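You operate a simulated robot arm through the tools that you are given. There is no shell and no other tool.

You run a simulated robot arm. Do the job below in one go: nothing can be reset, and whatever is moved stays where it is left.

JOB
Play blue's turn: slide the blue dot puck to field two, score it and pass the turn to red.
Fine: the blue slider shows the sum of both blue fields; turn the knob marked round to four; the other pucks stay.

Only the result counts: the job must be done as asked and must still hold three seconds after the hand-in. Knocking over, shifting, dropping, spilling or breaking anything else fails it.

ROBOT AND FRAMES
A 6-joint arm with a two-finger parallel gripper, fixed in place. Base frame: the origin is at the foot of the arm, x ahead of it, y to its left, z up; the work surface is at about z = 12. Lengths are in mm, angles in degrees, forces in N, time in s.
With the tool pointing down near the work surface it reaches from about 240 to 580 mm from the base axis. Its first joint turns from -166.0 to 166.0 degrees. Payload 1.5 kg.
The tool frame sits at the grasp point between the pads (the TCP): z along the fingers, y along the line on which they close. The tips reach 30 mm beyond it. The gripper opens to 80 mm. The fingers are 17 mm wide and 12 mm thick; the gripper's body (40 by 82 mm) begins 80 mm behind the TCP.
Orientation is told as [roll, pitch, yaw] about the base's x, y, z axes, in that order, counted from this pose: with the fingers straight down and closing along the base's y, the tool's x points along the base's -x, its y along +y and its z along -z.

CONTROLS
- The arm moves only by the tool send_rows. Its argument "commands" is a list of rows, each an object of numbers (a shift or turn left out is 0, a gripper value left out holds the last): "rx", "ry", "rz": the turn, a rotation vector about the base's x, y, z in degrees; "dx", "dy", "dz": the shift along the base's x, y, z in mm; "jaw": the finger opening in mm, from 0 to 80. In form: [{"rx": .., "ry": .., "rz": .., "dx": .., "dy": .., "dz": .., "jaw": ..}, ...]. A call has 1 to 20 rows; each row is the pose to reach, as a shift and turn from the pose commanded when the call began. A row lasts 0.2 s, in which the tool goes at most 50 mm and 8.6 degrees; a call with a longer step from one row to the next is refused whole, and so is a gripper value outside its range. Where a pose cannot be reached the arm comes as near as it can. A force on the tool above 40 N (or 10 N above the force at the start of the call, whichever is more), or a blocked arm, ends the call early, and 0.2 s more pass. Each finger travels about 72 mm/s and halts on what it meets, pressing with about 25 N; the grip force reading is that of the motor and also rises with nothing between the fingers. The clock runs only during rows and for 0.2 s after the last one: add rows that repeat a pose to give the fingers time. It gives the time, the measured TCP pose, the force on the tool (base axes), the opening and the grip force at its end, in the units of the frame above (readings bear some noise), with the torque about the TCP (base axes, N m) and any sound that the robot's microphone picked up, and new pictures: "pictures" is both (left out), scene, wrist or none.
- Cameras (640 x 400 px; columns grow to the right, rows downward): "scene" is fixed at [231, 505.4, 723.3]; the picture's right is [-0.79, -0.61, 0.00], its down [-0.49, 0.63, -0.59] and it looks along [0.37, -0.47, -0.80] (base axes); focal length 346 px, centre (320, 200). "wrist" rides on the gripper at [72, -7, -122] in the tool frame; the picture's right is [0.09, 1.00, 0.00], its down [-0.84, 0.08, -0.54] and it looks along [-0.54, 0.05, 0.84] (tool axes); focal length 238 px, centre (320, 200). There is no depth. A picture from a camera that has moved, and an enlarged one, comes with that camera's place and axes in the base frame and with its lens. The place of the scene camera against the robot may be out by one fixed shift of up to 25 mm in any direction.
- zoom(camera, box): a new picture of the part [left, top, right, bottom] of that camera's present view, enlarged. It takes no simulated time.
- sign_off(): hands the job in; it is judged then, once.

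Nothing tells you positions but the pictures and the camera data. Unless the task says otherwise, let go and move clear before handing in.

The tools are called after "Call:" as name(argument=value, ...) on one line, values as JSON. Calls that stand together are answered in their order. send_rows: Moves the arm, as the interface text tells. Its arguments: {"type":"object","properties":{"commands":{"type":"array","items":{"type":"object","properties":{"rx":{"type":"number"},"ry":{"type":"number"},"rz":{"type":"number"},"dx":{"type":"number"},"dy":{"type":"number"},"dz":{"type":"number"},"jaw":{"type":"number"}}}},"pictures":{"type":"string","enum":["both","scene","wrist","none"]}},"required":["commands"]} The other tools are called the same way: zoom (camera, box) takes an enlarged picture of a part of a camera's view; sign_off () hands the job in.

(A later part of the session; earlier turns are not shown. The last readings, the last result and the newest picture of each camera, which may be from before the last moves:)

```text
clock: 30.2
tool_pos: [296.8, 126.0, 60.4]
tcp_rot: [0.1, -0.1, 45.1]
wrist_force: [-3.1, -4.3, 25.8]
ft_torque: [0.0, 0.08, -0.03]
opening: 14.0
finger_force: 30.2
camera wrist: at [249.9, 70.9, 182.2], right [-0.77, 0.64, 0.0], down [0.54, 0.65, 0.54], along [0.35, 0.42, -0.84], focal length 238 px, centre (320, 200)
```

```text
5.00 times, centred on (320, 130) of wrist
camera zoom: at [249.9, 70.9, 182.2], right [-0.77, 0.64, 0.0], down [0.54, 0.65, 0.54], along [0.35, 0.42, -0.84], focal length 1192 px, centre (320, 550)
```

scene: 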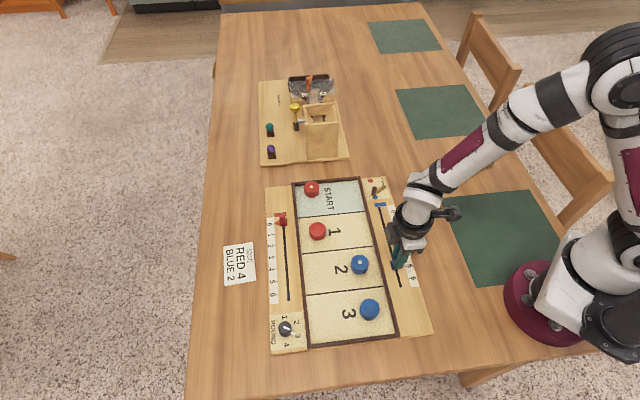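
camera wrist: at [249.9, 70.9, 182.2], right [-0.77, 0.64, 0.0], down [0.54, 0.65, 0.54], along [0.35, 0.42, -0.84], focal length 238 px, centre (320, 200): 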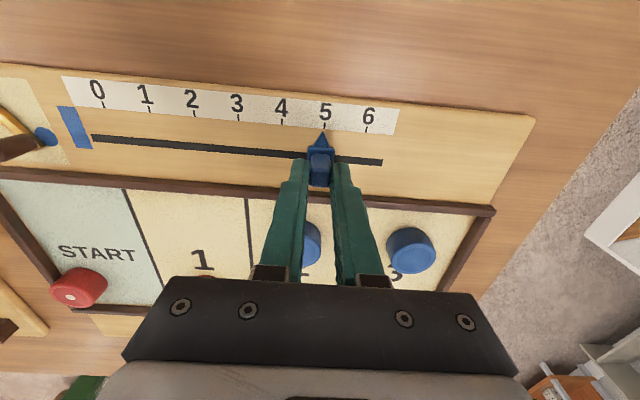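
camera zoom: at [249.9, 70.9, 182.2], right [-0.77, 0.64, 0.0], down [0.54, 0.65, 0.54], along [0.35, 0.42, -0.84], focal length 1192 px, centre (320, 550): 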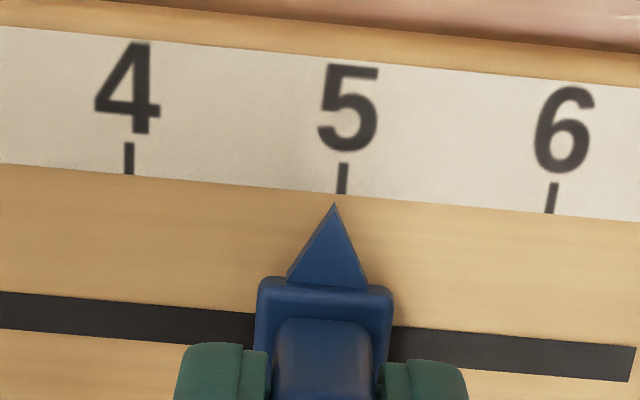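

Nearly there: about 0.7–1 mm short. I nudge forward a bit and relieve the vertical force.

Call:
send_rows(commands=[{"dx": -0.6, "dy": 0.6, "dz": 0.9}, {"dx": -0.6, "dy": 0.6, "dz": 0.9}, {"dx": -0.6, "dy": 0.6, "dz": 0.9}, {"dx": -0.6, "dy": 0.6, "dz": 0.9}], pictures="wrist")

Call:
zoom(camera="wrist", box=[256, 90, 384, 170])

```text
clock: 31.2
tool_pos: [296.0, 126.3, 60.0]
tcp_rot: [0.1, -0.1, 45.0]
wrist_force: [11.8, 11.5, -20.0]
ft_torque: [0.27, -0.27, -0.01]
opening: 13.9
finger_force: 30.0
camera wrist: at [249.1, 71.6, 182.8], right [-0.77, 0.64, 0.0], down [0.54, 0.65, 0.54], along [0.35, 0.42, -0.84], focal length 238 px, centre (320, 200)
```

wrist: 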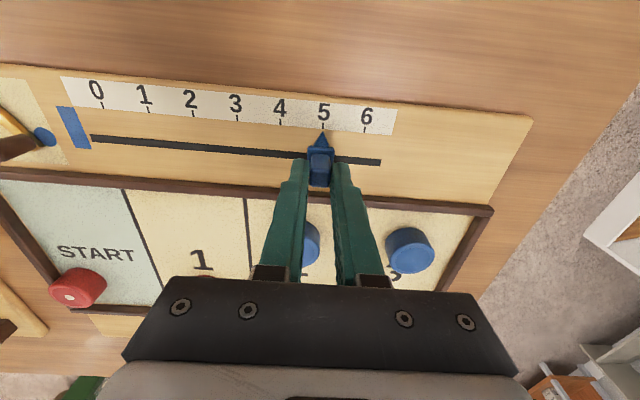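

```text
5.00 times, centred on (320, 130) of wrist
camera zoom: at [249.1, 71.6, 182.8], right [-0.77, 0.64, 0.0], down [0.54, 0.65, 0.54], along [0.35, 0.42, -0.84], focal length 1192 px, centre (320, 550)
```

zoom: 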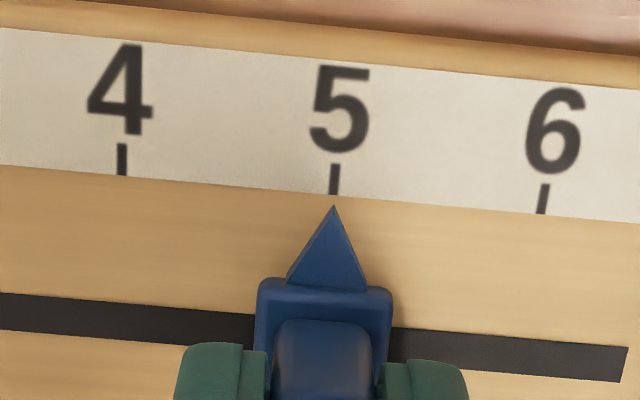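

The pointer is exactly on tick 5. I relax the vertical load slightly, open, and lift clear.

Call:
send_rows(commands=[{"dz": -0.4}, {"dz": -0.4, "jaw": 16}, {"dz": -0.4, "jaw": 24}, {"dz": -0.4, "jaw": 34}, {"dz": -0.4, "jaw": 34}, {"dz": 10, "jaw": 34}, {"dz": 25, "jaw": 34}, {"dz": 50, "jaw": 34}, {"dz": 80, "jaw": 34}, {"dz": 90, "jaw": 34}, {"dz": 90, "jaw": 34}, {"dz": 90, "jaw": 34}])

Call:
zoom(camera="wrist", box=[256, 60, 384, 140])

```text
clock: 33.8
tool_pos: [296.5, 126.0, 148.9]
tcp_rot: [0.0, 0.0, 44.9]
wrist_force: [-0.4, 0.3, 0.5]
ft_torque: [-0.01, -0.04, -0.02]
opening: 34.0
finger_force: 0.1
camera wrist: at [249.8, 71.9, 271.4], right [-0.77, 0.64, 0.0], down [0.54, 0.65, 0.54], along [0.35, 0.42, -0.84], focal length 238 px, centre (320, 200)
```

scene: 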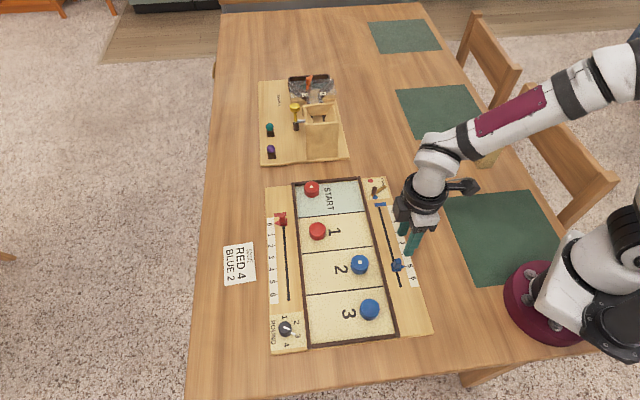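
wrist: 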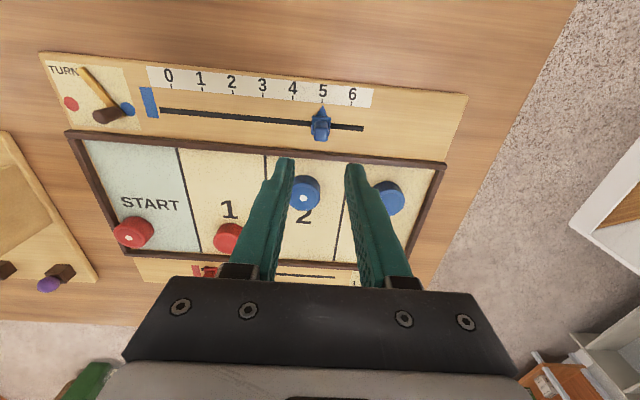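

```text
5.00 times, centred on (320, 100) of wrist
camera zoom: at [249.8, 71.9, 271.4], right [-0.77, 0.64, 0.0], down [0.54, 0.65, 0.54], along [0.35, 0.42, -0.84], focal length 1192 px, centre (320, 700)
```

zoom: 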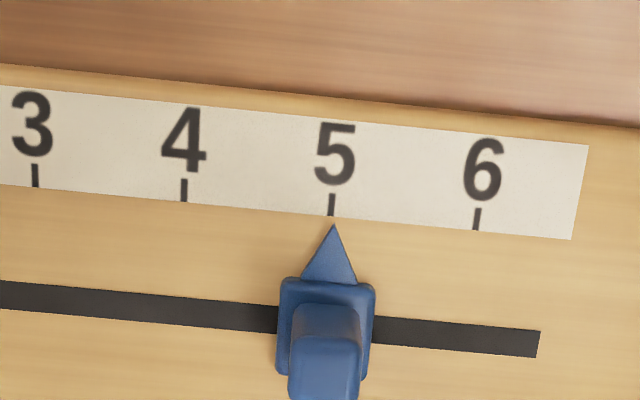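

Slider reads 5. Next is the TURN lever: peg estimated at about (443, −18). I hover there and measure it.

Call:
send_rows(commands=[{"dx": 20, "dy": -20}, {"dx": 41, "dy": -41}, {"dx": 62, "dy": -62}, {"dx": 83, "dy": -83}, {"dx": 104, "dy": -104}, {"dx": 125, "dy": -125}, {"dx": 147, "dy": -146}, {"dx": 147, "dy": -146}, {"dx": 147, "dy": -146}, {"dx": 147, "dy": -146}])

Call:
zoom(camera="wrist", box=[256, 70, 384, 150])

```text
clock: 36.0
tool_pos: [442.2, -18.5, 148.0]
tcp_rot: [0.0, 0.0, 45.0]
wrist_force: [-0.7, 0.0, -0.4]
ft_torque: [0.02, 0.02, -0.02]
opening: 34.0
finger_force: 0.0
camera wrist: at [396.0, -72.6, 269.7], right [-0.77, 0.64, 0.0], down [0.54, 0.65, 0.54], along [0.35, 0.42, -0.84], focal length 238 px, centre (320, 200)
```

scene: 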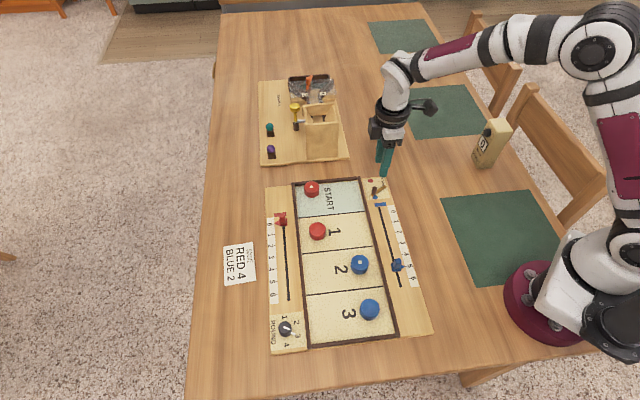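
wrist: 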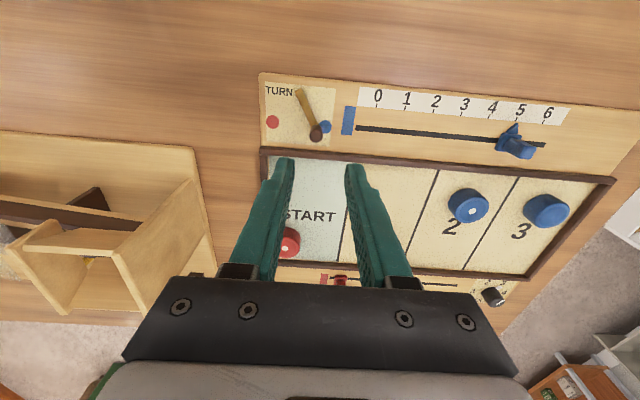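

```text
5.00 times, centred on (320, 110) of wrist
camera zoom: at [396.0, -72.6, 269.7], right [-0.77, 0.64, 0.0], down [0.54, 0.65, 0.54], along [0.35, 0.42, -0.84], focal length 1192 px, centre (320, 650)
```

zoom: 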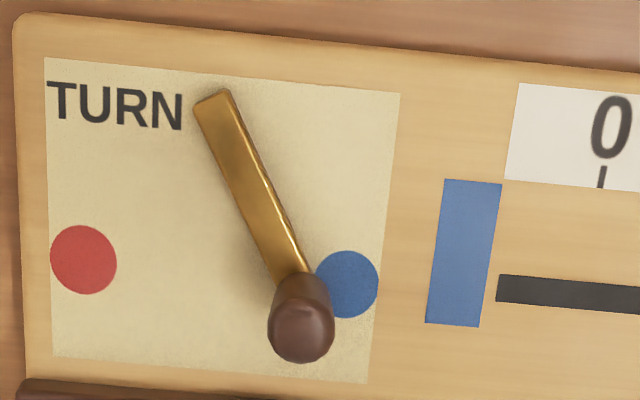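

Peg is at about (446, −18), top z≈40. I move over it and lower to just above its top to verify alignment.

Call:
send_rows(commands=[{"dx": 4.2, "dy": -1.6, "dz": -15}, {"dx": 4.2, "dy": -1.6, "dz": -35}, {"dx": 4.2, "dy": -1.6, "dz": -55}, {"dx": 4.2, "dy": -1.6, "dz": -68}, {"dx": 4.2, "dy": -1.6, "dz": -68}, {"dx": 4.2, "dy": -1.6, "dz": -68}])

Call:
zoom(camera="wrist", box=[240, 100, 400, 200])

```text
clock: 37.4
tool_pos: [446.4, -22.5, 82.6]
tcp_rot: [0.0, 0.1, 45.1]
wrist_force: [1.1, 0.1, -0.6]
ft_torque: [0.01, 0.04, 0.03]
opening: 33.8
finger_force: 0.0
camera wrist: at [401.0, -76.6, 203.6], right [-0.77, 0.64, 0.0], down [0.54, 0.65, 0.54], along [0.35, 0.42, -0.84], focal length 238 px, centre (320, 200)
```

scene: 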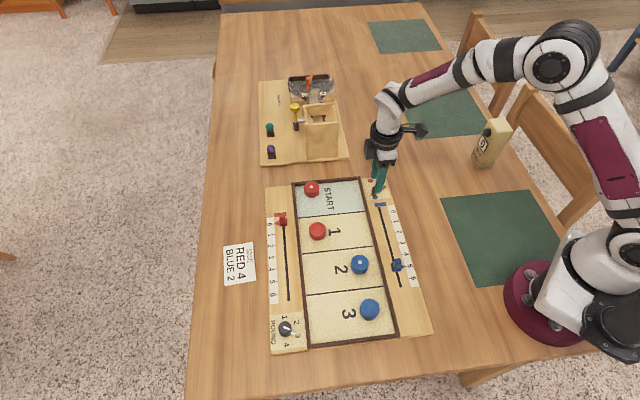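
wrist: 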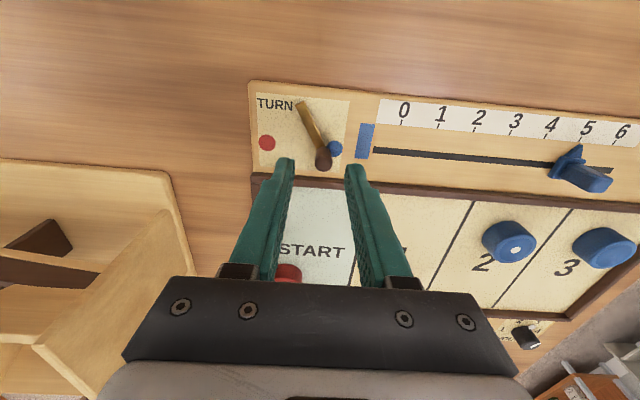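

```text
4.00 times, centred on (320, 150) of wrist
camera zoom: at [401.0, -76.6, 203.6], right [-0.77, 0.64, 0.0], down [0.54, 0.65, 0.54], along [0.35, 0.42, -0.84], focal length 953 px, centre (320, 400)
```

zoom: 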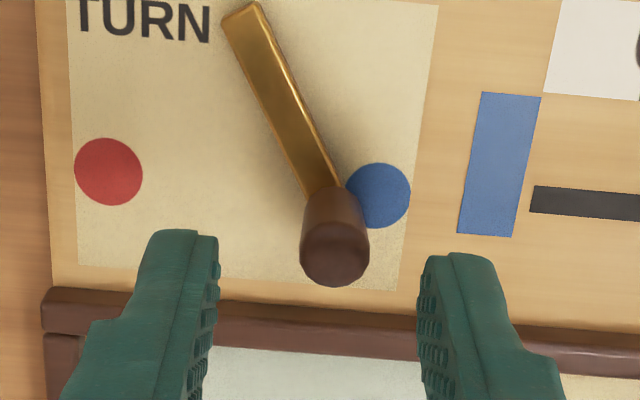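

Alignment good. I descend around the peg (tips to z≈28) and narrow the jaw to a loose cage.

Call:
send_rows(commands=[{"dx": -0.8, "dy": 2.4, "dz": -8}, {"dx": -0.8, "dy": 2.4, "dz": -16}, {"dx": -0.8, "dy": 2.4, "dz": -23.5}, {"dx": -0.8, "dy": 2.4, "dz": -23.5, "jaw": 26}, {"dx": -0.8, "dy": 2.4, "dz": -23.5, "jaw": 20}, {"dx": -0.8, "dy": 2.4, "dz": -23.5, "jaw": 18}, {"dx": -0.8, "dy": 2.4, "dz": -23.5, "jaw": 18}])

Call:
zoom(camera="wrist", box=[240, 100, 400, 200])

```text
clock: 39.0
tool_pos: [446.9, -18.2, 59.0]
tcp_rot: [0.0, -0.1, 45.1]
wrist_force: [0.2, -0.4, 0.2]
ft_torque: [-0.02, 0.04, 0.03]
opening: 18.1
finger_force: 0.0
camera wrist: at [399.6, -72.7, 180.5], right [-0.77, 0.64, 0.0], down [0.54, 0.65, 0.54], along [0.35, 0.42, -0.84], focal length 238 px, centre (320, 200)
```

scene: 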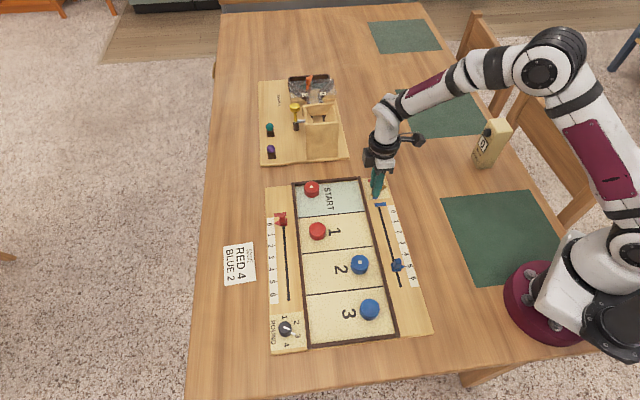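
wrist: 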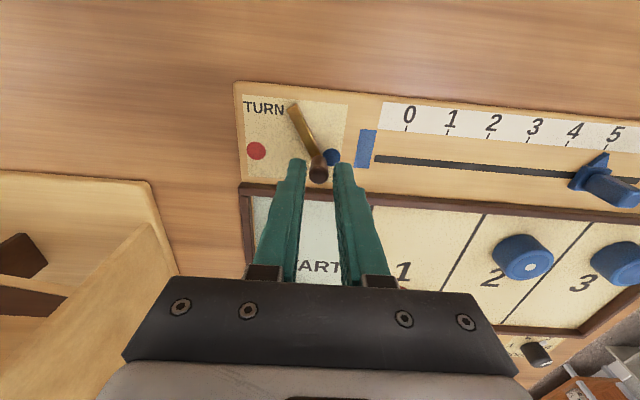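

```text
4.00 times, centred on (320, 150) of wrist
camera zoom: at [399.6, -72.7, 180.5], right [-0.77, 0.64, 0.0], down [0.54, 0.65, 0.54], along [0.35, 0.42, -0.84], focal length 953 px, centre (320, 400)
```

zoom: 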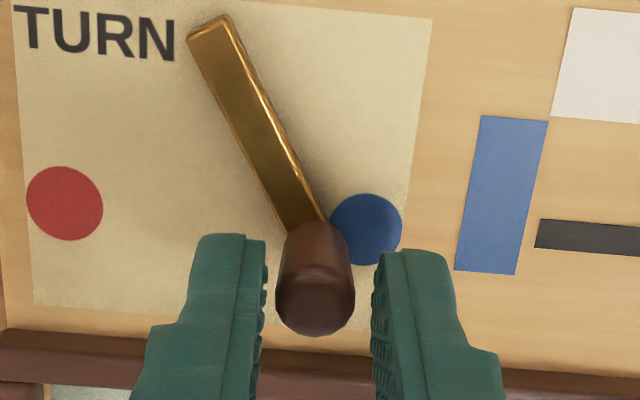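

The peg is caged between the fingers. I swing the lever along its arc (radius ≈40 mm about the outer pivot) toward the red dot.

Call:
send_rows(commands=[{"dx": 3.3, "dy": -2.5}, {"dx": 6.6, "dy": -5.0}, {"dx": 9.6, "dy": -6.8}, {"dx": 12.6, "dy": -8.5}, {"dx": 15.3, "dy": -10.8}, {"dx": 18.0, "dy": -13.0}, {"dx": 20.3, "dy": -15.7}, {"dx": 22.5, "dy": -18.4}, {"dx": 24.3, "dy": -21.4}, {"dx": 26.0, "dy": -24.5}, {"dx": 26.0, "dy": -24.5}, {"dx": 26.0, "dy": -24.5}])

Call:
zoom(camera="wrist", box=[240, 80, 400, 180])

```text
clock: 41.6
tool_pos: [470.6, -43.0, 58.1]
tcp_rot: [0.0, 0.1, 45.1]
wrist_force: [0.7, -0.2, -0.3]
ft_torque: [0.01, -0.03, 0.02]
opening: 17.8
finger_force: 0.1
camera wrist: at [423.8, -98.0, 180.2], right [-0.77, 0.64, 0.0], down [0.54, 0.65, 0.54], along [0.35, 0.42, -0.84], focal length 238 px, centre (320, 200)
```

scene: 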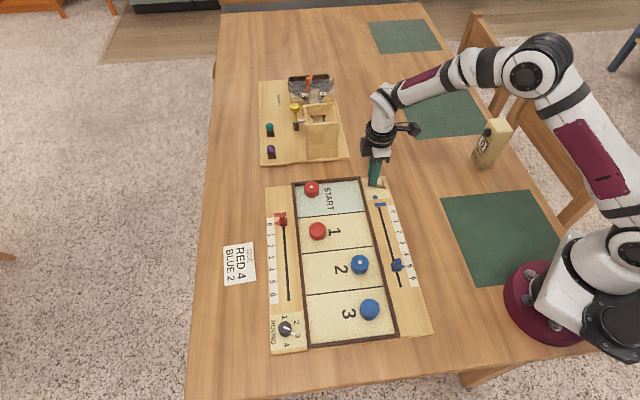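
wrist: 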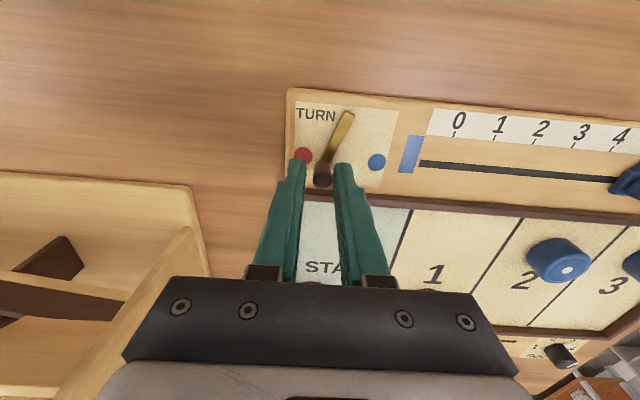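

```text
4.00 times, centred on (320, 130) of wrist
camera zoom: at [423.8, -98.0, 180.2], right [-0.77, 0.64, 0.0], down [0.54, 0.65, 0.54], along [0.35, 0.42, -0.84], focal length 953 px, centre (320, 480)
```

zoom: 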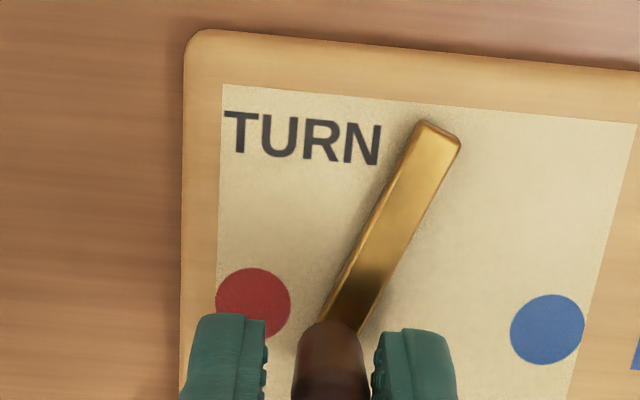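

Lever is past centre, at about −20°. I continue toward the red end in small steps while watching force.

Call:
send_rows(commands=[{"dx": 1.2, "dy": -1.0}, {"dx": 2.3, "dy": -1.9}, {"dx": 3.0, "dy": -3.1}, {"dx": 3.6, "dy": -4.3}, {"dx": 3.6, "dy": -4.3}], pictures="wrist")

Call:
zoom(camera="wrist", box=[240, 80, 400, 180])

```text
clock: 42.8
tool_pos: [473.7, -45.6, 59.5]
tcp_rot: [0.0, -0.1, 44.9]
wrist_force: [0.4, -0.2, -0.2]
ft_torque: [-0.01, 0.03, -0.01]
opening: 18.3
finger_force: 0.1
camera wrist: at [428.0, -101.9, 181.1], right [-0.77, 0.64, 0.0], down [0.54, 0.65, 0.54], along [0.35, 0.42, -0.84], focal length 238 px, centre (320, 200)
```

wrist: 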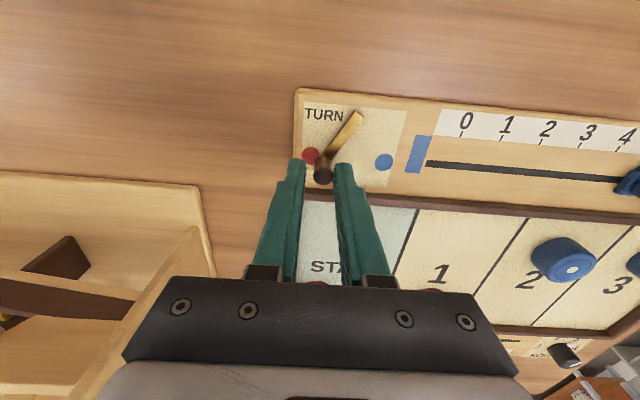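

```text
4.00 times, centred on (320, 130) of wrist
camera zoom: at [428.0, -101.9, 181.1], right [-0.77, 0.64, 0.0], down [0.54, 0.65, 0.54], along [0.35, 0.42, -0.84], focal length 953 px, centre (320, 480)
```

zoom: 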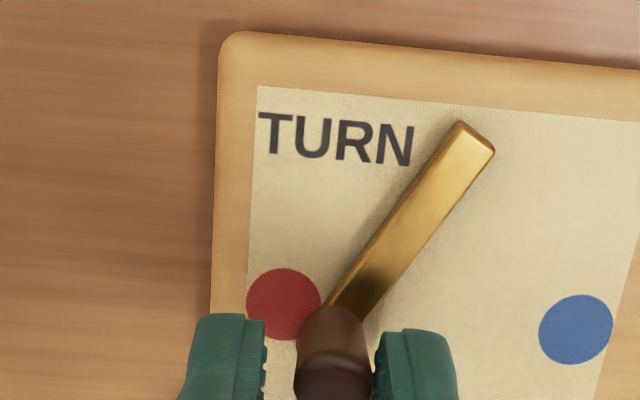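

Now close to mirror-symmetric. I push slightly more to see whether it reaches its end stop.

Call:
send_rows(commands=[{"dx": 0.4, "dy": -1.2}, {"dx": 0.8, "dy": -2.4}, {"dx": 1.1, "dy": -3.2}, {"dx": 1.1, "dy": -3.2}], pictures="wrist")

Call:
zoom(camera="wrist", box=[240, 80, 400, 180])

```text
clock: 43.8
tool_pos: [475.8, -50.3, 58.4]
tcp_rot: [0.1, -0.1, 44.9]
wrist_force: [-1.6, 5.4, -1.2]
ft_torque: [0.08, 0.05, 0.0]
opening: 22.4
finger_force: 1.9
camera wrist: at [428.5, -105.2, 180.4], right [-0.77, 0.64, 0.0], down [0.54, 0.65, 0.54], along [0.35, 0.42, -0.84], focal length 238 px, centre (320, 200)
```

wrist: 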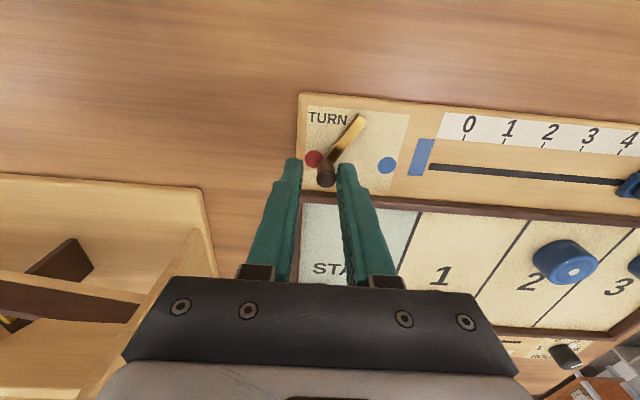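

```text
4.00 times, centred on (320, 130) of wrist
camera zoom: at [428.5, -105.2, 180.4], right [-0.77, 0.64, 0.0], down [0.54, 0.65, 0.54], along [0.35, 0.42, -0.84], focal length 953 px, centre (320, 480)
```

zoom: 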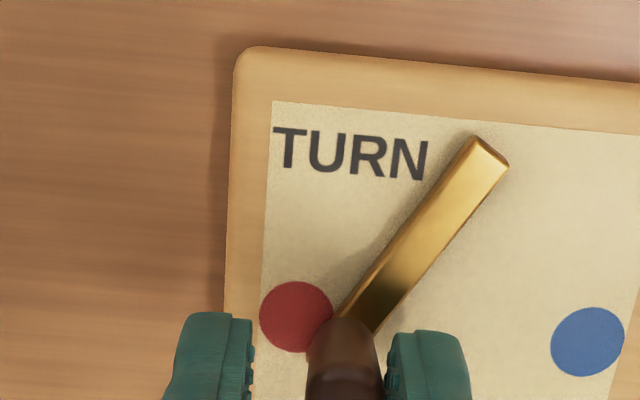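

The finger is being pushed back by the lever, so it's at its red end stop. I open the jaw and lift clear.

Call:
send_rows(commands=[{"dx": -1, "dy": 1, "jaw": 26}, {"dx": -1, "dy": 1, "jaw": 32}, {"dx": -1, "dy": 1, "jaw": 34}, {"dx": -1, "dy": 1, "dz": 10, "jaw": 34}, {"dx": -1, "dy": 1, "dz": 30, "jaw": 34}, {"dx": -1, "dy": 1, "dz": 60, "jaw": 34}, {"dx": -1, "dy": 1, "dz": 90, "jaw": 34}, {"dx": -1, "dy": 1, "dz": 90, "jaw": 34}, {"dx": -1, "dy": 1, "dz": 90, "jaw": 34}])

Call:
zoom(camera="wrist", box=[256, 70, 384, 150])

```text
clock: 45.8
tool_pos: [472.9, -51.3, 148.8]
tcp_rot: [0.0, 0.1, 44.9]
wrist_force: [-0.2, -0.3, 0.4]
ft_torque: [0.01, -0.01, 0.01]
opening: 33.8
finger_force: 0.0
camera wrist: at [427.7, -106.3, 271.5], right [-0.77, 0.64, 0.0], down [0.54, 0.65, 0.54], along [0.35, 0.42, -0.84], focal length 238 px, centre (320, 200)
```

scene: 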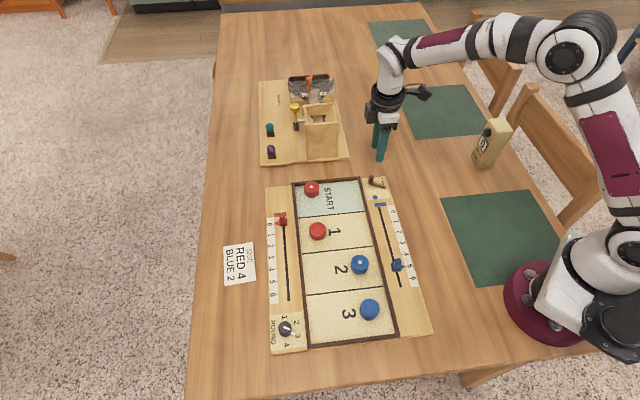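
wrist: 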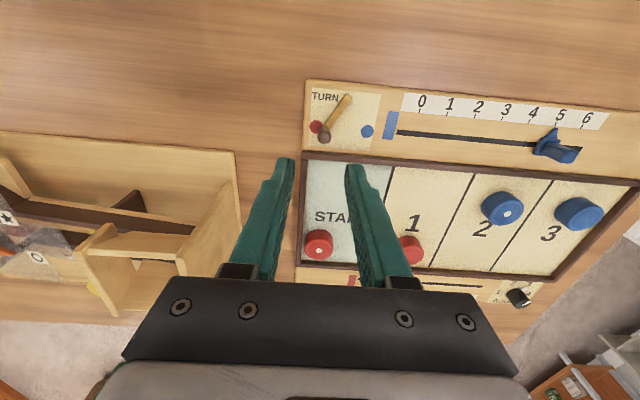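

```text
5.00 times, centred on (320, 110) of wrist
camera zoom: at [427.7, -106.3, 271.5], right [-0.77, 0.64, 0.0], down [0.54, 0.65, 0.54], along [0.35, 0.42, -0.84], focal length 1192 px, centre (320, 650)
```

zoom: 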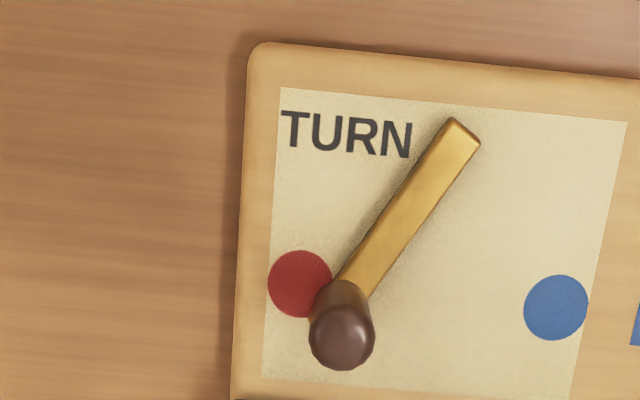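

The lever rests at red. Next is the ROUND knob near (397, 380); labels appear 60° apart, and going 3→4 is clockwise from above. I move over it with yaw 15°, so the jaw closes perpendicular to the pointer.

Call:
send_rows(commands=[{"dx": -3, "dy": 15, "dz": 10}, {"dx": -8, "dy": 45, "dz": 20, "rz": -3}, {"dx": -13, "dy": 77, "dz": 25, "rz": -6}, {"dx": -18, "dy": 110, "dz": 25, "rz": -9}, {"dx": -24, "dy": 143, "dz": 25, "rz": -12}, {"dx": -30, "dy": 176, "dz": 25, "rz": -15}, {"dx": -36, "dy": 209, "dz": 25, "rz": -18}, {"dx": -42, "dy": 242, "dz": 25, "rz": -21}, {"dx": -48, "dy": 275, "dz": 25, "rz": -24}, {"dx": -54, "dy": 308, "dz": 25, "rz": -27}, {"dx": -60, "dy": 341, "dz": 25, "rz": -30}, {"dx": -66, "dy": 374, "dz": 25, "rz": -30}, {"dx": -71, "dy": 405, "dz": 20, "rz": -30}, {"dx": -75, "dy": 431, "dz": 15, "rz": -30}, {"dx": -75, "dy": 431, "dz": 15, "rz": -30}, {"dx": -75, "dy": 431, "dz": 15, "rz": -30}, {"dx": -75, "dy": 431, "dz": 15, "rz": -30}])

Call:
zoom(camera="wrist", box=[256, 80, 384, 160])

```text
clock: 49.4
tool_pos: [400.6, 381.6, 165.9]
tcp_rot: [0.0, -0.1, 15.0]
wrist_force: [0.1, 0.8, -0.5]
ft_torque: [0.01, 0.02, 0.0]
opening: 34.2
finger_force: 0.1
camera wrist: at [331.4, 357.6, 286.7], right [-0.35, 0.94, 0.0], down [0.79, 0.29, 0.54], along [0.51, 0.19, -0.84], focal length 238 px, centre (320, 200)
```

scene: 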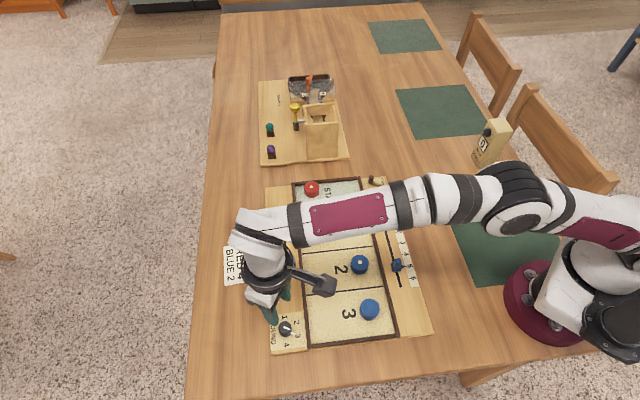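
wrist: 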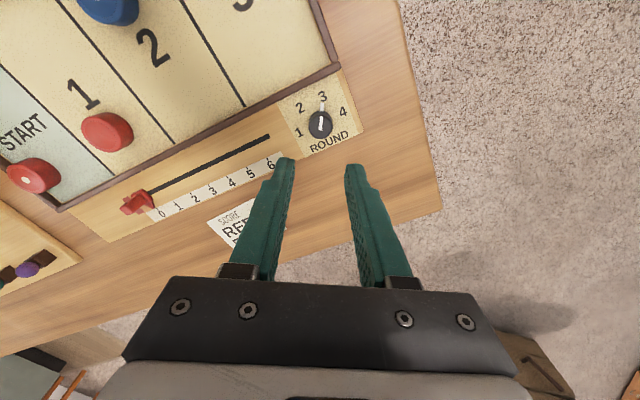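

```text
5.00 times, centred on (320, 120) of wrist
camera zoom: at [331.4, 357.6, 286.7], right [-0.35, 0.94, 0.0], down [0.79, 0.29, 0.54], along [0.51, 0.19, -0.84], focal length 1192 px, centre (320, 600)
```

zoom: 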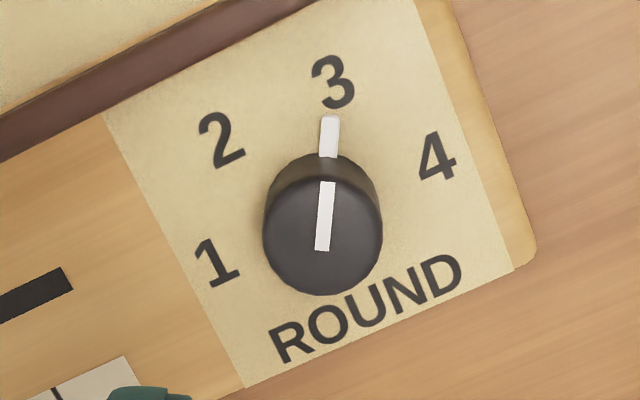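

The knob is clear: centre near (398.3, 382.6), labels 60° apart, diameter about 25 mm, top z≈35. I descend part way, then check.

Call:
send_rows(commands=[{"dx": -0.8, "dy": -0.4, "dz": -10, "jaw": 40}, {"dx": -0.8, "dy": -0.4, "dz": -30, "jaw": 40}, {"dx": -0.8, "dy": -0.4, "dz": -50, "jaw": 40}, {"dx": -0.8, "dy": -0.4, "dz": -70, "jaw": 40}, {"dx": -0.8, "dy": -0.4, "dz": -85, "jaw": 40}, {"dx": -0.8, "dy": -0.4, "dz": -85, "jaw": 40}, {"dx": -0.8, "dy": -0.4, "dz": -85, "jaw": 40}], pictures="wrist")

Call:
zoom(camera="wrist", box=[240, 100, 400, 200])

```text
clock: 51.0
tool_pos: [398.1, 383.0, 76.9]
tcp_rot: [0.1, 0.0, 15.0]
wrist_force: [0.3, 0.0, 0.4]
ft_torque: [0.0, -0.01, 0.03]
opening: 40.0
finger_force: 0.1
camera wrist: at [330.9, 357.6, 199.4], right [-0.35, 0.94, 0.0], down [0.79, 0.29, 0.54], along [0.51, 0.19, -0.84], focal length 238 px, centre (320, 200)
```

wrist: 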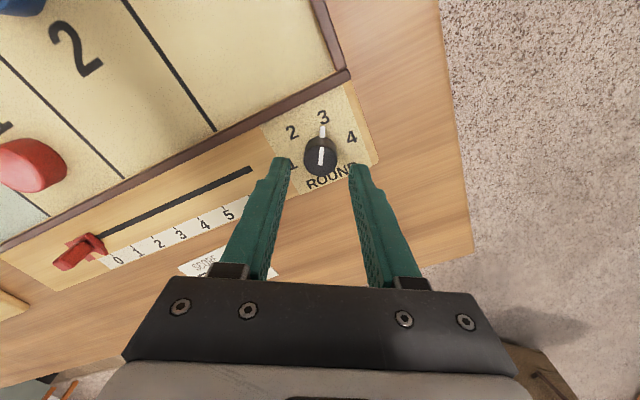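

```text
4.00 times, centred on (320, 150) of wrist
camera zoom: at [330.9, 357.6, 199.4], right [-0.35, 0.94, 0.0], down [0.79, 0.29, 0.54], along [0.51, 0.19, -0.84], focal length 953 px, centre (320, 400)
```

zoom: 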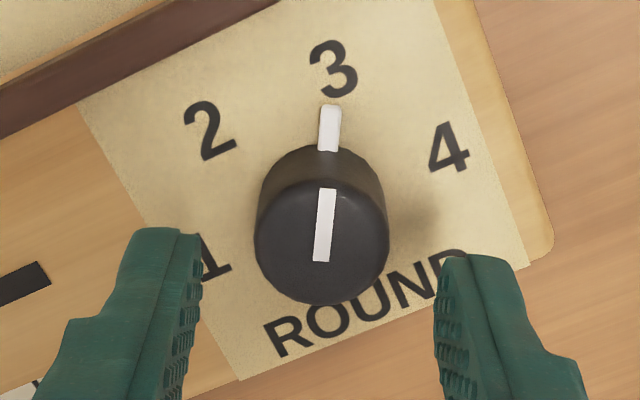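

Call:
send_rows(commands=[{"dx": -0.8, "dy": -0.5, "dz": -9}, {"dx": -0.8, "dy": -0.5, "dz": -18}, {"dx": -0.8, "dy": -0.5, "dz": -26}, {"dx": -0.8, "dy": -0.5, "dz": -26}, {"dx": -0.8, "dy": -0.5, "dz": -26}], pictures="wrist")

Call:
zoom(camera="wrist", box=[240, 110, 400, 210])

```text
clock: 52.2
tool_pos: [398.6, 381.6, 52.5]
tcp_rot: [0.0, 0.0, 15.0]
wrist_force: [-0.2, -0.4, -1.4]
ft_torque: [-0.01, -0.03, 0.0]
opening: 39.8
finger_force: 0.0
camera wrist: at [329.9, 357.3, 174.6], right [-0.35, 0.94, 0.0], down [0.79, 0.29, 0.54], along [0.51, 0.19, -0.84], focal length 238 px, centre (320, 200)
```

wrist: 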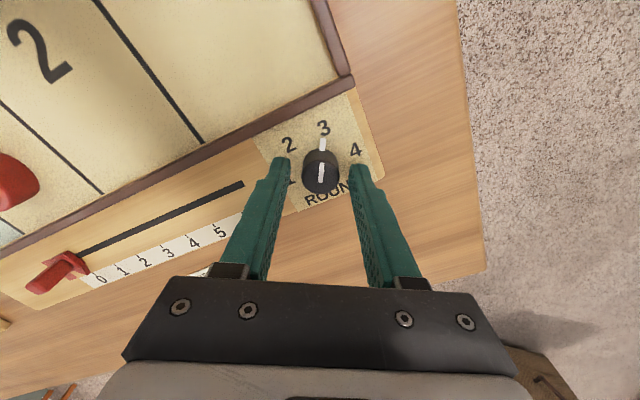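

```text
4.00 times, centred on (320, 160) of wrist
camera zoom: at [329.9, 357.3, 174.6], right [-0.35, 0.94, 0.0], down [0.79, 0.29, 0.54], along [0.51, 0.19, -0.84], focal length 953 px, centre (320, 360)
```

zoom: 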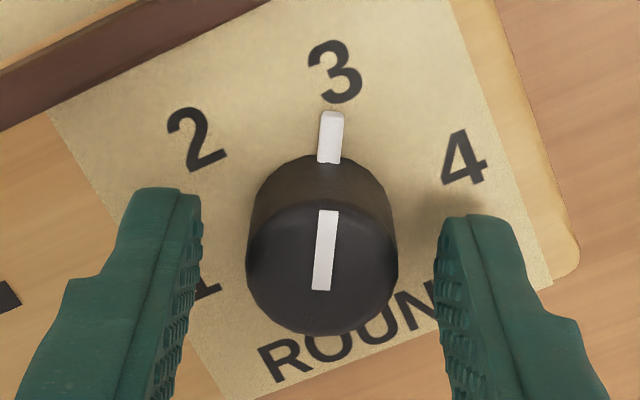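

The knob is centred. I close on it.

Call:
send_rows(commands=[{"dz": -1, "jaw": 34}, {"dz": -1, "jaw": 28}, {"dz": -1, "jaw": 23}, {"dz": -1, "jaw": 20}, {"dz": -1, "jaw": 20}, {"dz": -1, "jaw": 20}], pictures="wrist")

```text
clock: 53.6
tool_pos: [398.5, 381.7, 52.5]
tcp_rot: [-0.1, 0.0, 15.0]
wrist_force: [0.5, 6.3, -2.6]
ft_torque: [0.18, -0.03, 0.01]
opening: 24.9
finger_force: 36.9
camera wrist: at [330.2, 357.8, 173.8], right [-0.35, 0.94, 0.0], down [0.79, 0.29, 0.54], along [0.51, 0.19, -0.84], focal length 238 px, centre (320, 200)
```

wrist: 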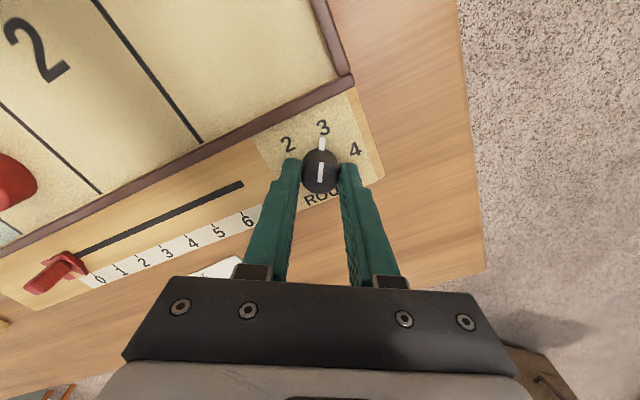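

Gripped at 24.9 mm. I rotate clockwise 30° first and check.

Call:
send_rows(commands=[{"rz": -4}, {"rz": -9}, {"rz": -14}, {"rz": -19}, {"rz": -24}, {"rz": -30}, {"rz": -30}, {"rz": -30}], pictures="wrist")

Call:
zoom(camera="wrist", box=[240, 100, 400, 200])

```text
clock: 54.8
tool_pos: [398.8, 381.8, 52.7]
tcp_rot: [0.3, -0.1, -8.0]
wrist_force: [2.0, 4.5, -4.2]
ft_torque: [0.17, 0.15, 0.0]
opening: 24.7
finger_force: 37.0
stopped in row 6: the force on the tool passed its limit at 43 N (the readings are from after the stop); the commanded pose is now the measured one
camera wrist: at [325.7, 386.0, 173.8], right [0.05, 1.0, 0.01], down [0.84, -0.04, 0.54], along [0.54, -0.02, -0.84], focal length 238 px, centre (320, 200)
```

wrist: 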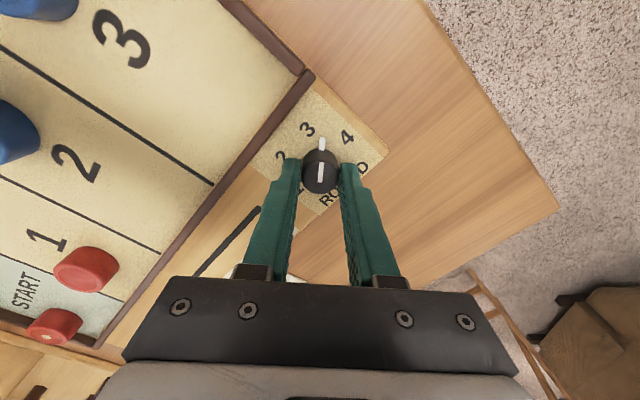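

```text
4.00 times, centred on (320, 150) of wrist
camera zoom: at [325.7, 386.0, 173.8], right [0.05, 1.0, 0.01], down [0.84, -0.04, 0.54], along [0.54, -0.02, -0.84], focal length 953 px, centre (320, 400)
```

zoom: 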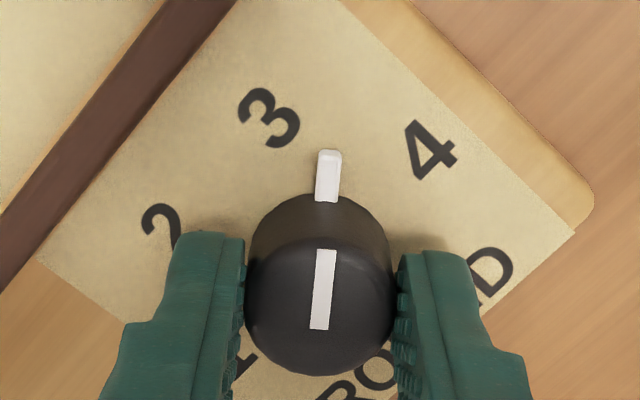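

The knob turned 23° with the gripper before a brief force limit. I continue more slowly.

Call:
send_rows(commands=[{"rz": 0}, {"rz": -2}, {"rz": -4}, {"rz": -6}, {"rz": -8}, {"rz": -10}, {"rz": -12}, {"rz": -14}, {"rz": -14}], pictures="wrist")

Call:
zoom(camera="wrist", box=[240, 100, 400, 200])

```text
clock: 56.8
tool_pos: [399.6, 383.1, 52.5]
tcp_rot: [0.4, 0.0, -22.0]
wrist_force: [-2.1, 19.9, -12.4]
ft_torque: [0.79, 0.59, 0.02]
opening: 25.0
finger_force: 36.2
camera wrist: at [328.6, 403.5, 173.9], right [0.29, 0.96, 0.01], down [0.8, -0.24, 0.54], along [0.52, -0.15, -0.84], focal length 238 px, centre (320, 200)
```

wrist: 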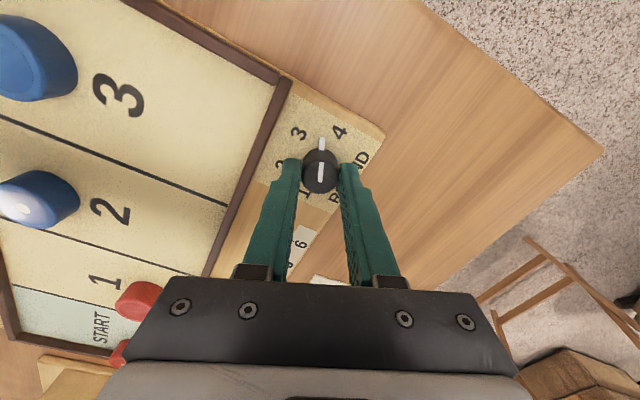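

```text
4.00 times, centred on (320, 150) of wrist
camera zoom: at [328.6, 403.5, 173.9], right [0.29, 0.96, 0.01], down [0.8, -0.24, 0.54], along [0.52, -0.15, -0.84], focal length 953 px, centre (320, 400)
```

zoom: 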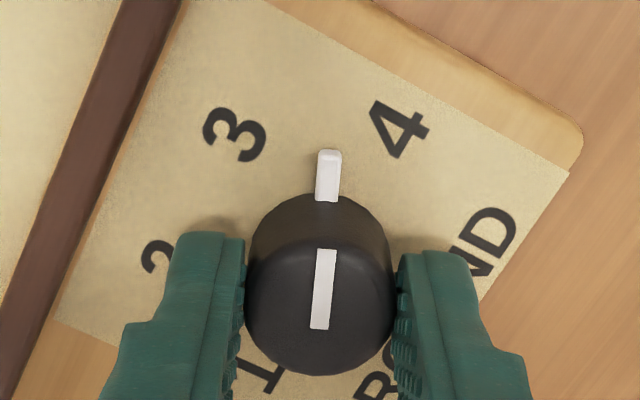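

Working; lateral load is building, so I compensate (+1.3 mm y, −0.8 mm z) and continue rotating toward 4.

Call:
send_rows(commands=[{"dy": 0.8, "dz": -0.5, "rz": 0}, {"dy": 1.3, "dz": -0.8, "rz": -2}, {"dy": 1.5, "dz": -0.8, "rz": -4}, {"dy": 1.6, "dz": -0.8, "rz": -6}, {"dy": 1.7, "dz": -0.8, "rz": -8}, {"dy": 1.8, "dz": -0.8, "rz": -10}, {"dy": 1.9, "dz": -0.8, "rz": -12}, {"dy": 2.0, "dz": -0.8, "rz": -12}], pictures="wrist")

Call:
zoom(camera="wrist", box=[240, 100, 400, 200])

```text
clock: 58.8
tool_pos: [397.9, 382.6, 52.8]
tcp_rot: [0.3, -0.2, -34.1]
wrist_force: [-0.7, -5.1, 4.4]
ft_torque: [-0.23, -0.04, -0.02]
opening: 25.0
finger_force: 37.1
stopped in row 8: the force on the tool passed its limit at 41 N (the readings are from after the stop); the commanded pose is now the measured one
camera wrist: at [334.3, 418.2, 173.7], right [0.48, 0.88, 0.0], down [0.73, -0.41, 0.54], along [0.48, -0.26, -0.84], focal length 238 px, centre (320, 200)
```

wrist: 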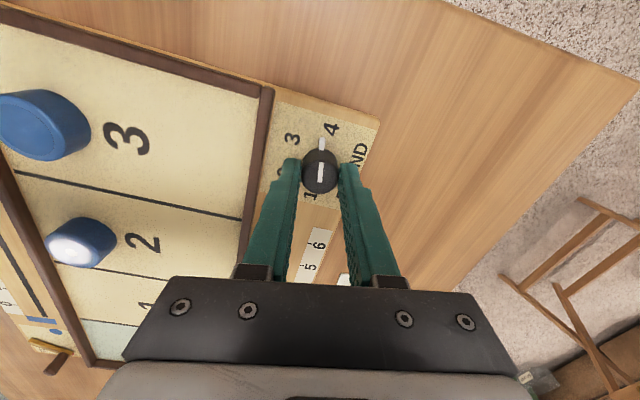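

```text
4.00 times, centred on (320, 150) of wrist
camera zoom: at [334.3, 418.2, 173.7], right [0.48, 0.88, 0.0], down [0.73, -0.41, 0.54], along [0.48, -0.26, -0.84], focal length 953 px, centre (320, 400)
```

zoom: 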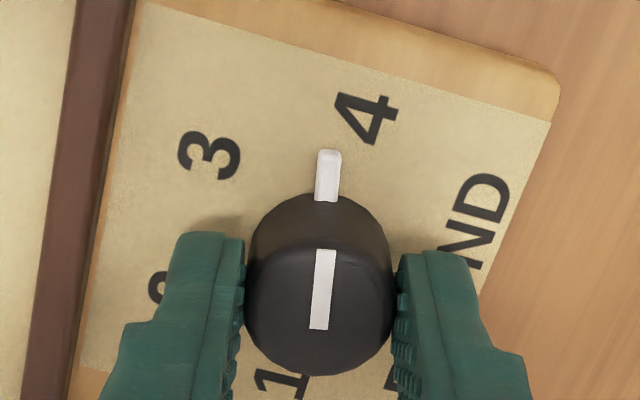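

Pointer is now 11° short of 4. The pose was re-zeroed with low force; I turn the remaining 11°.

Call:
send_rows(commands=[{"rz": -1}, {"rz": -3}, {"rz": -5}, {"rz": -7}, {"rz": -9}, {"rz": -11}, {"rz": -11}], pictures="wrist")

Call:
zoom(camera="wrist", box=[240, 100, 400, 200])

```text
clock: 60.4
tool_pos: [397.7, 382.9, 53.3]
tcp_rot: [0.4, -0.2, -45.0]
wrist_force: [4.2, -9.5, 8.4]
ft_torque: [-0.35, -0.14, 0.0]
opening: 25.1
finger_force: 37.0
camera wrist: at [342.0, 429.9, 173.6], right [0.64, 0.77, 0.0], down [0.64, -0.54, 0.54], along [0.42, -0.35, -0.84], focal length 238 px, centre (320, 200)
```

wrist: 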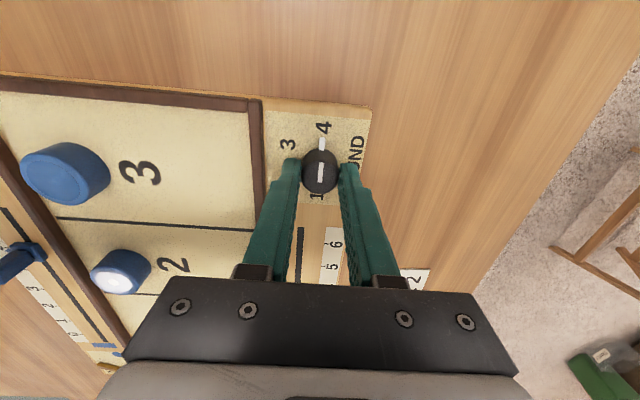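

```text
4.00 times, centred on (320, 150) of wrist
camera zoom: at [342.0, 429.9, 173.6], right [0.64, 0.77, 0.0], down [0.64, -0.54, 0.54], along [0.42, -0.35, -0.84], focal length 953 px, centre (320, 400)
```

zoom: 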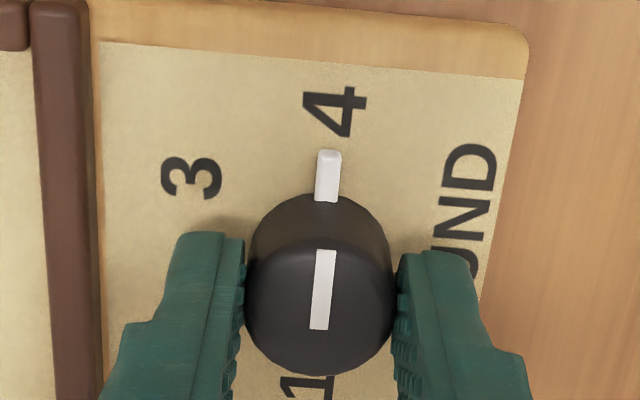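

The pointer now points at 4 (60° turned in total). I release and lift straight up.

Call:
send_rows(commands=[{"dz": 0, "jaw": 28}, {"dz": 0, "jaw": 34}, {"dz": 0, "jaw": 36}, {"dz": 8, "jaw": 36}, {"dz": 25, "jaw": 36}, {"dz": 55, "jaw": 36}, {"dz": 90, "jaw": 36}, {"dz": 110, "jaw": 36}, {"dz": 110, "jaw": 36}, {"dz": 110, "jaw": 36}])

Call:
zoom(camera="wrist", box=[256, 70, 384, 150])

```text
clock: 62.6
tool_pos: [399.9, 384.1, 162.7]
tcp_rot: [0.3, -0.1, -45.1]
wrist_force: [-0.8, -0.3, 0.4]
ft_torque: [0.0, -0.02, -0.03]
opening: 35.9
finger_force: 0.1
camera wrist: at [342.6, 431.2, 283.3], right [0.64, 0.77, 0.0], down [0.64, -0.54, 0.54], along [0.42, -0.34, -0.84], focal length 238 px, centre (320, 200)
```

scene: 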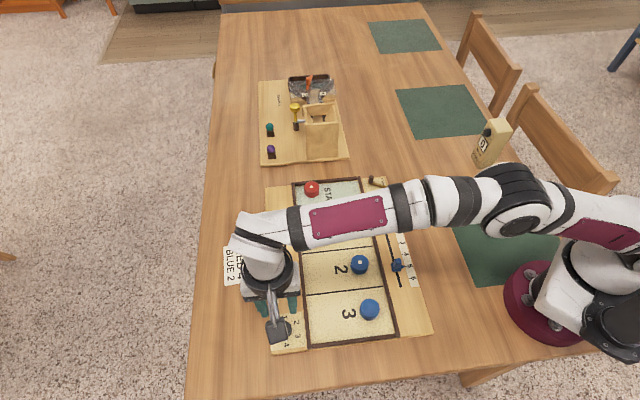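
wrist: 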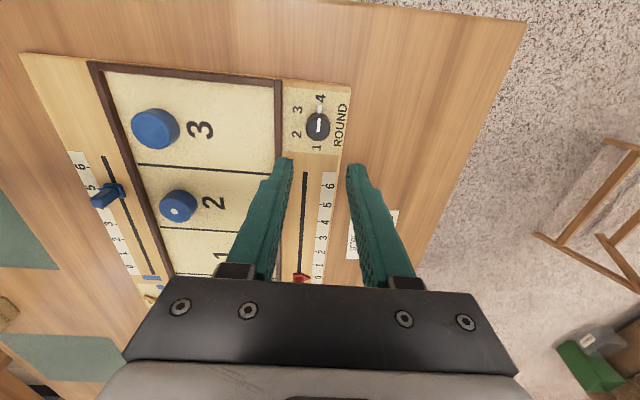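

```text
5.00 times, centred on (320, 110) of wrist
camera zoom: at [342.6, 431.2, 283.3], right [0.64, 0.77, 0.0], down [0.64, -0.54, 0.54], along [0.42, -0.34, -0.84], focal length 1192 px, centre (320, 650)
```

zoom: 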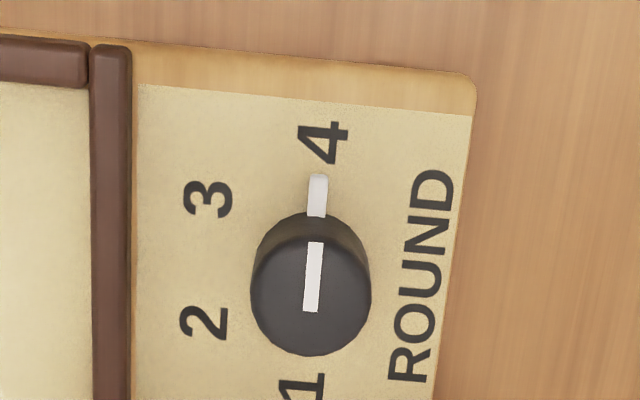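

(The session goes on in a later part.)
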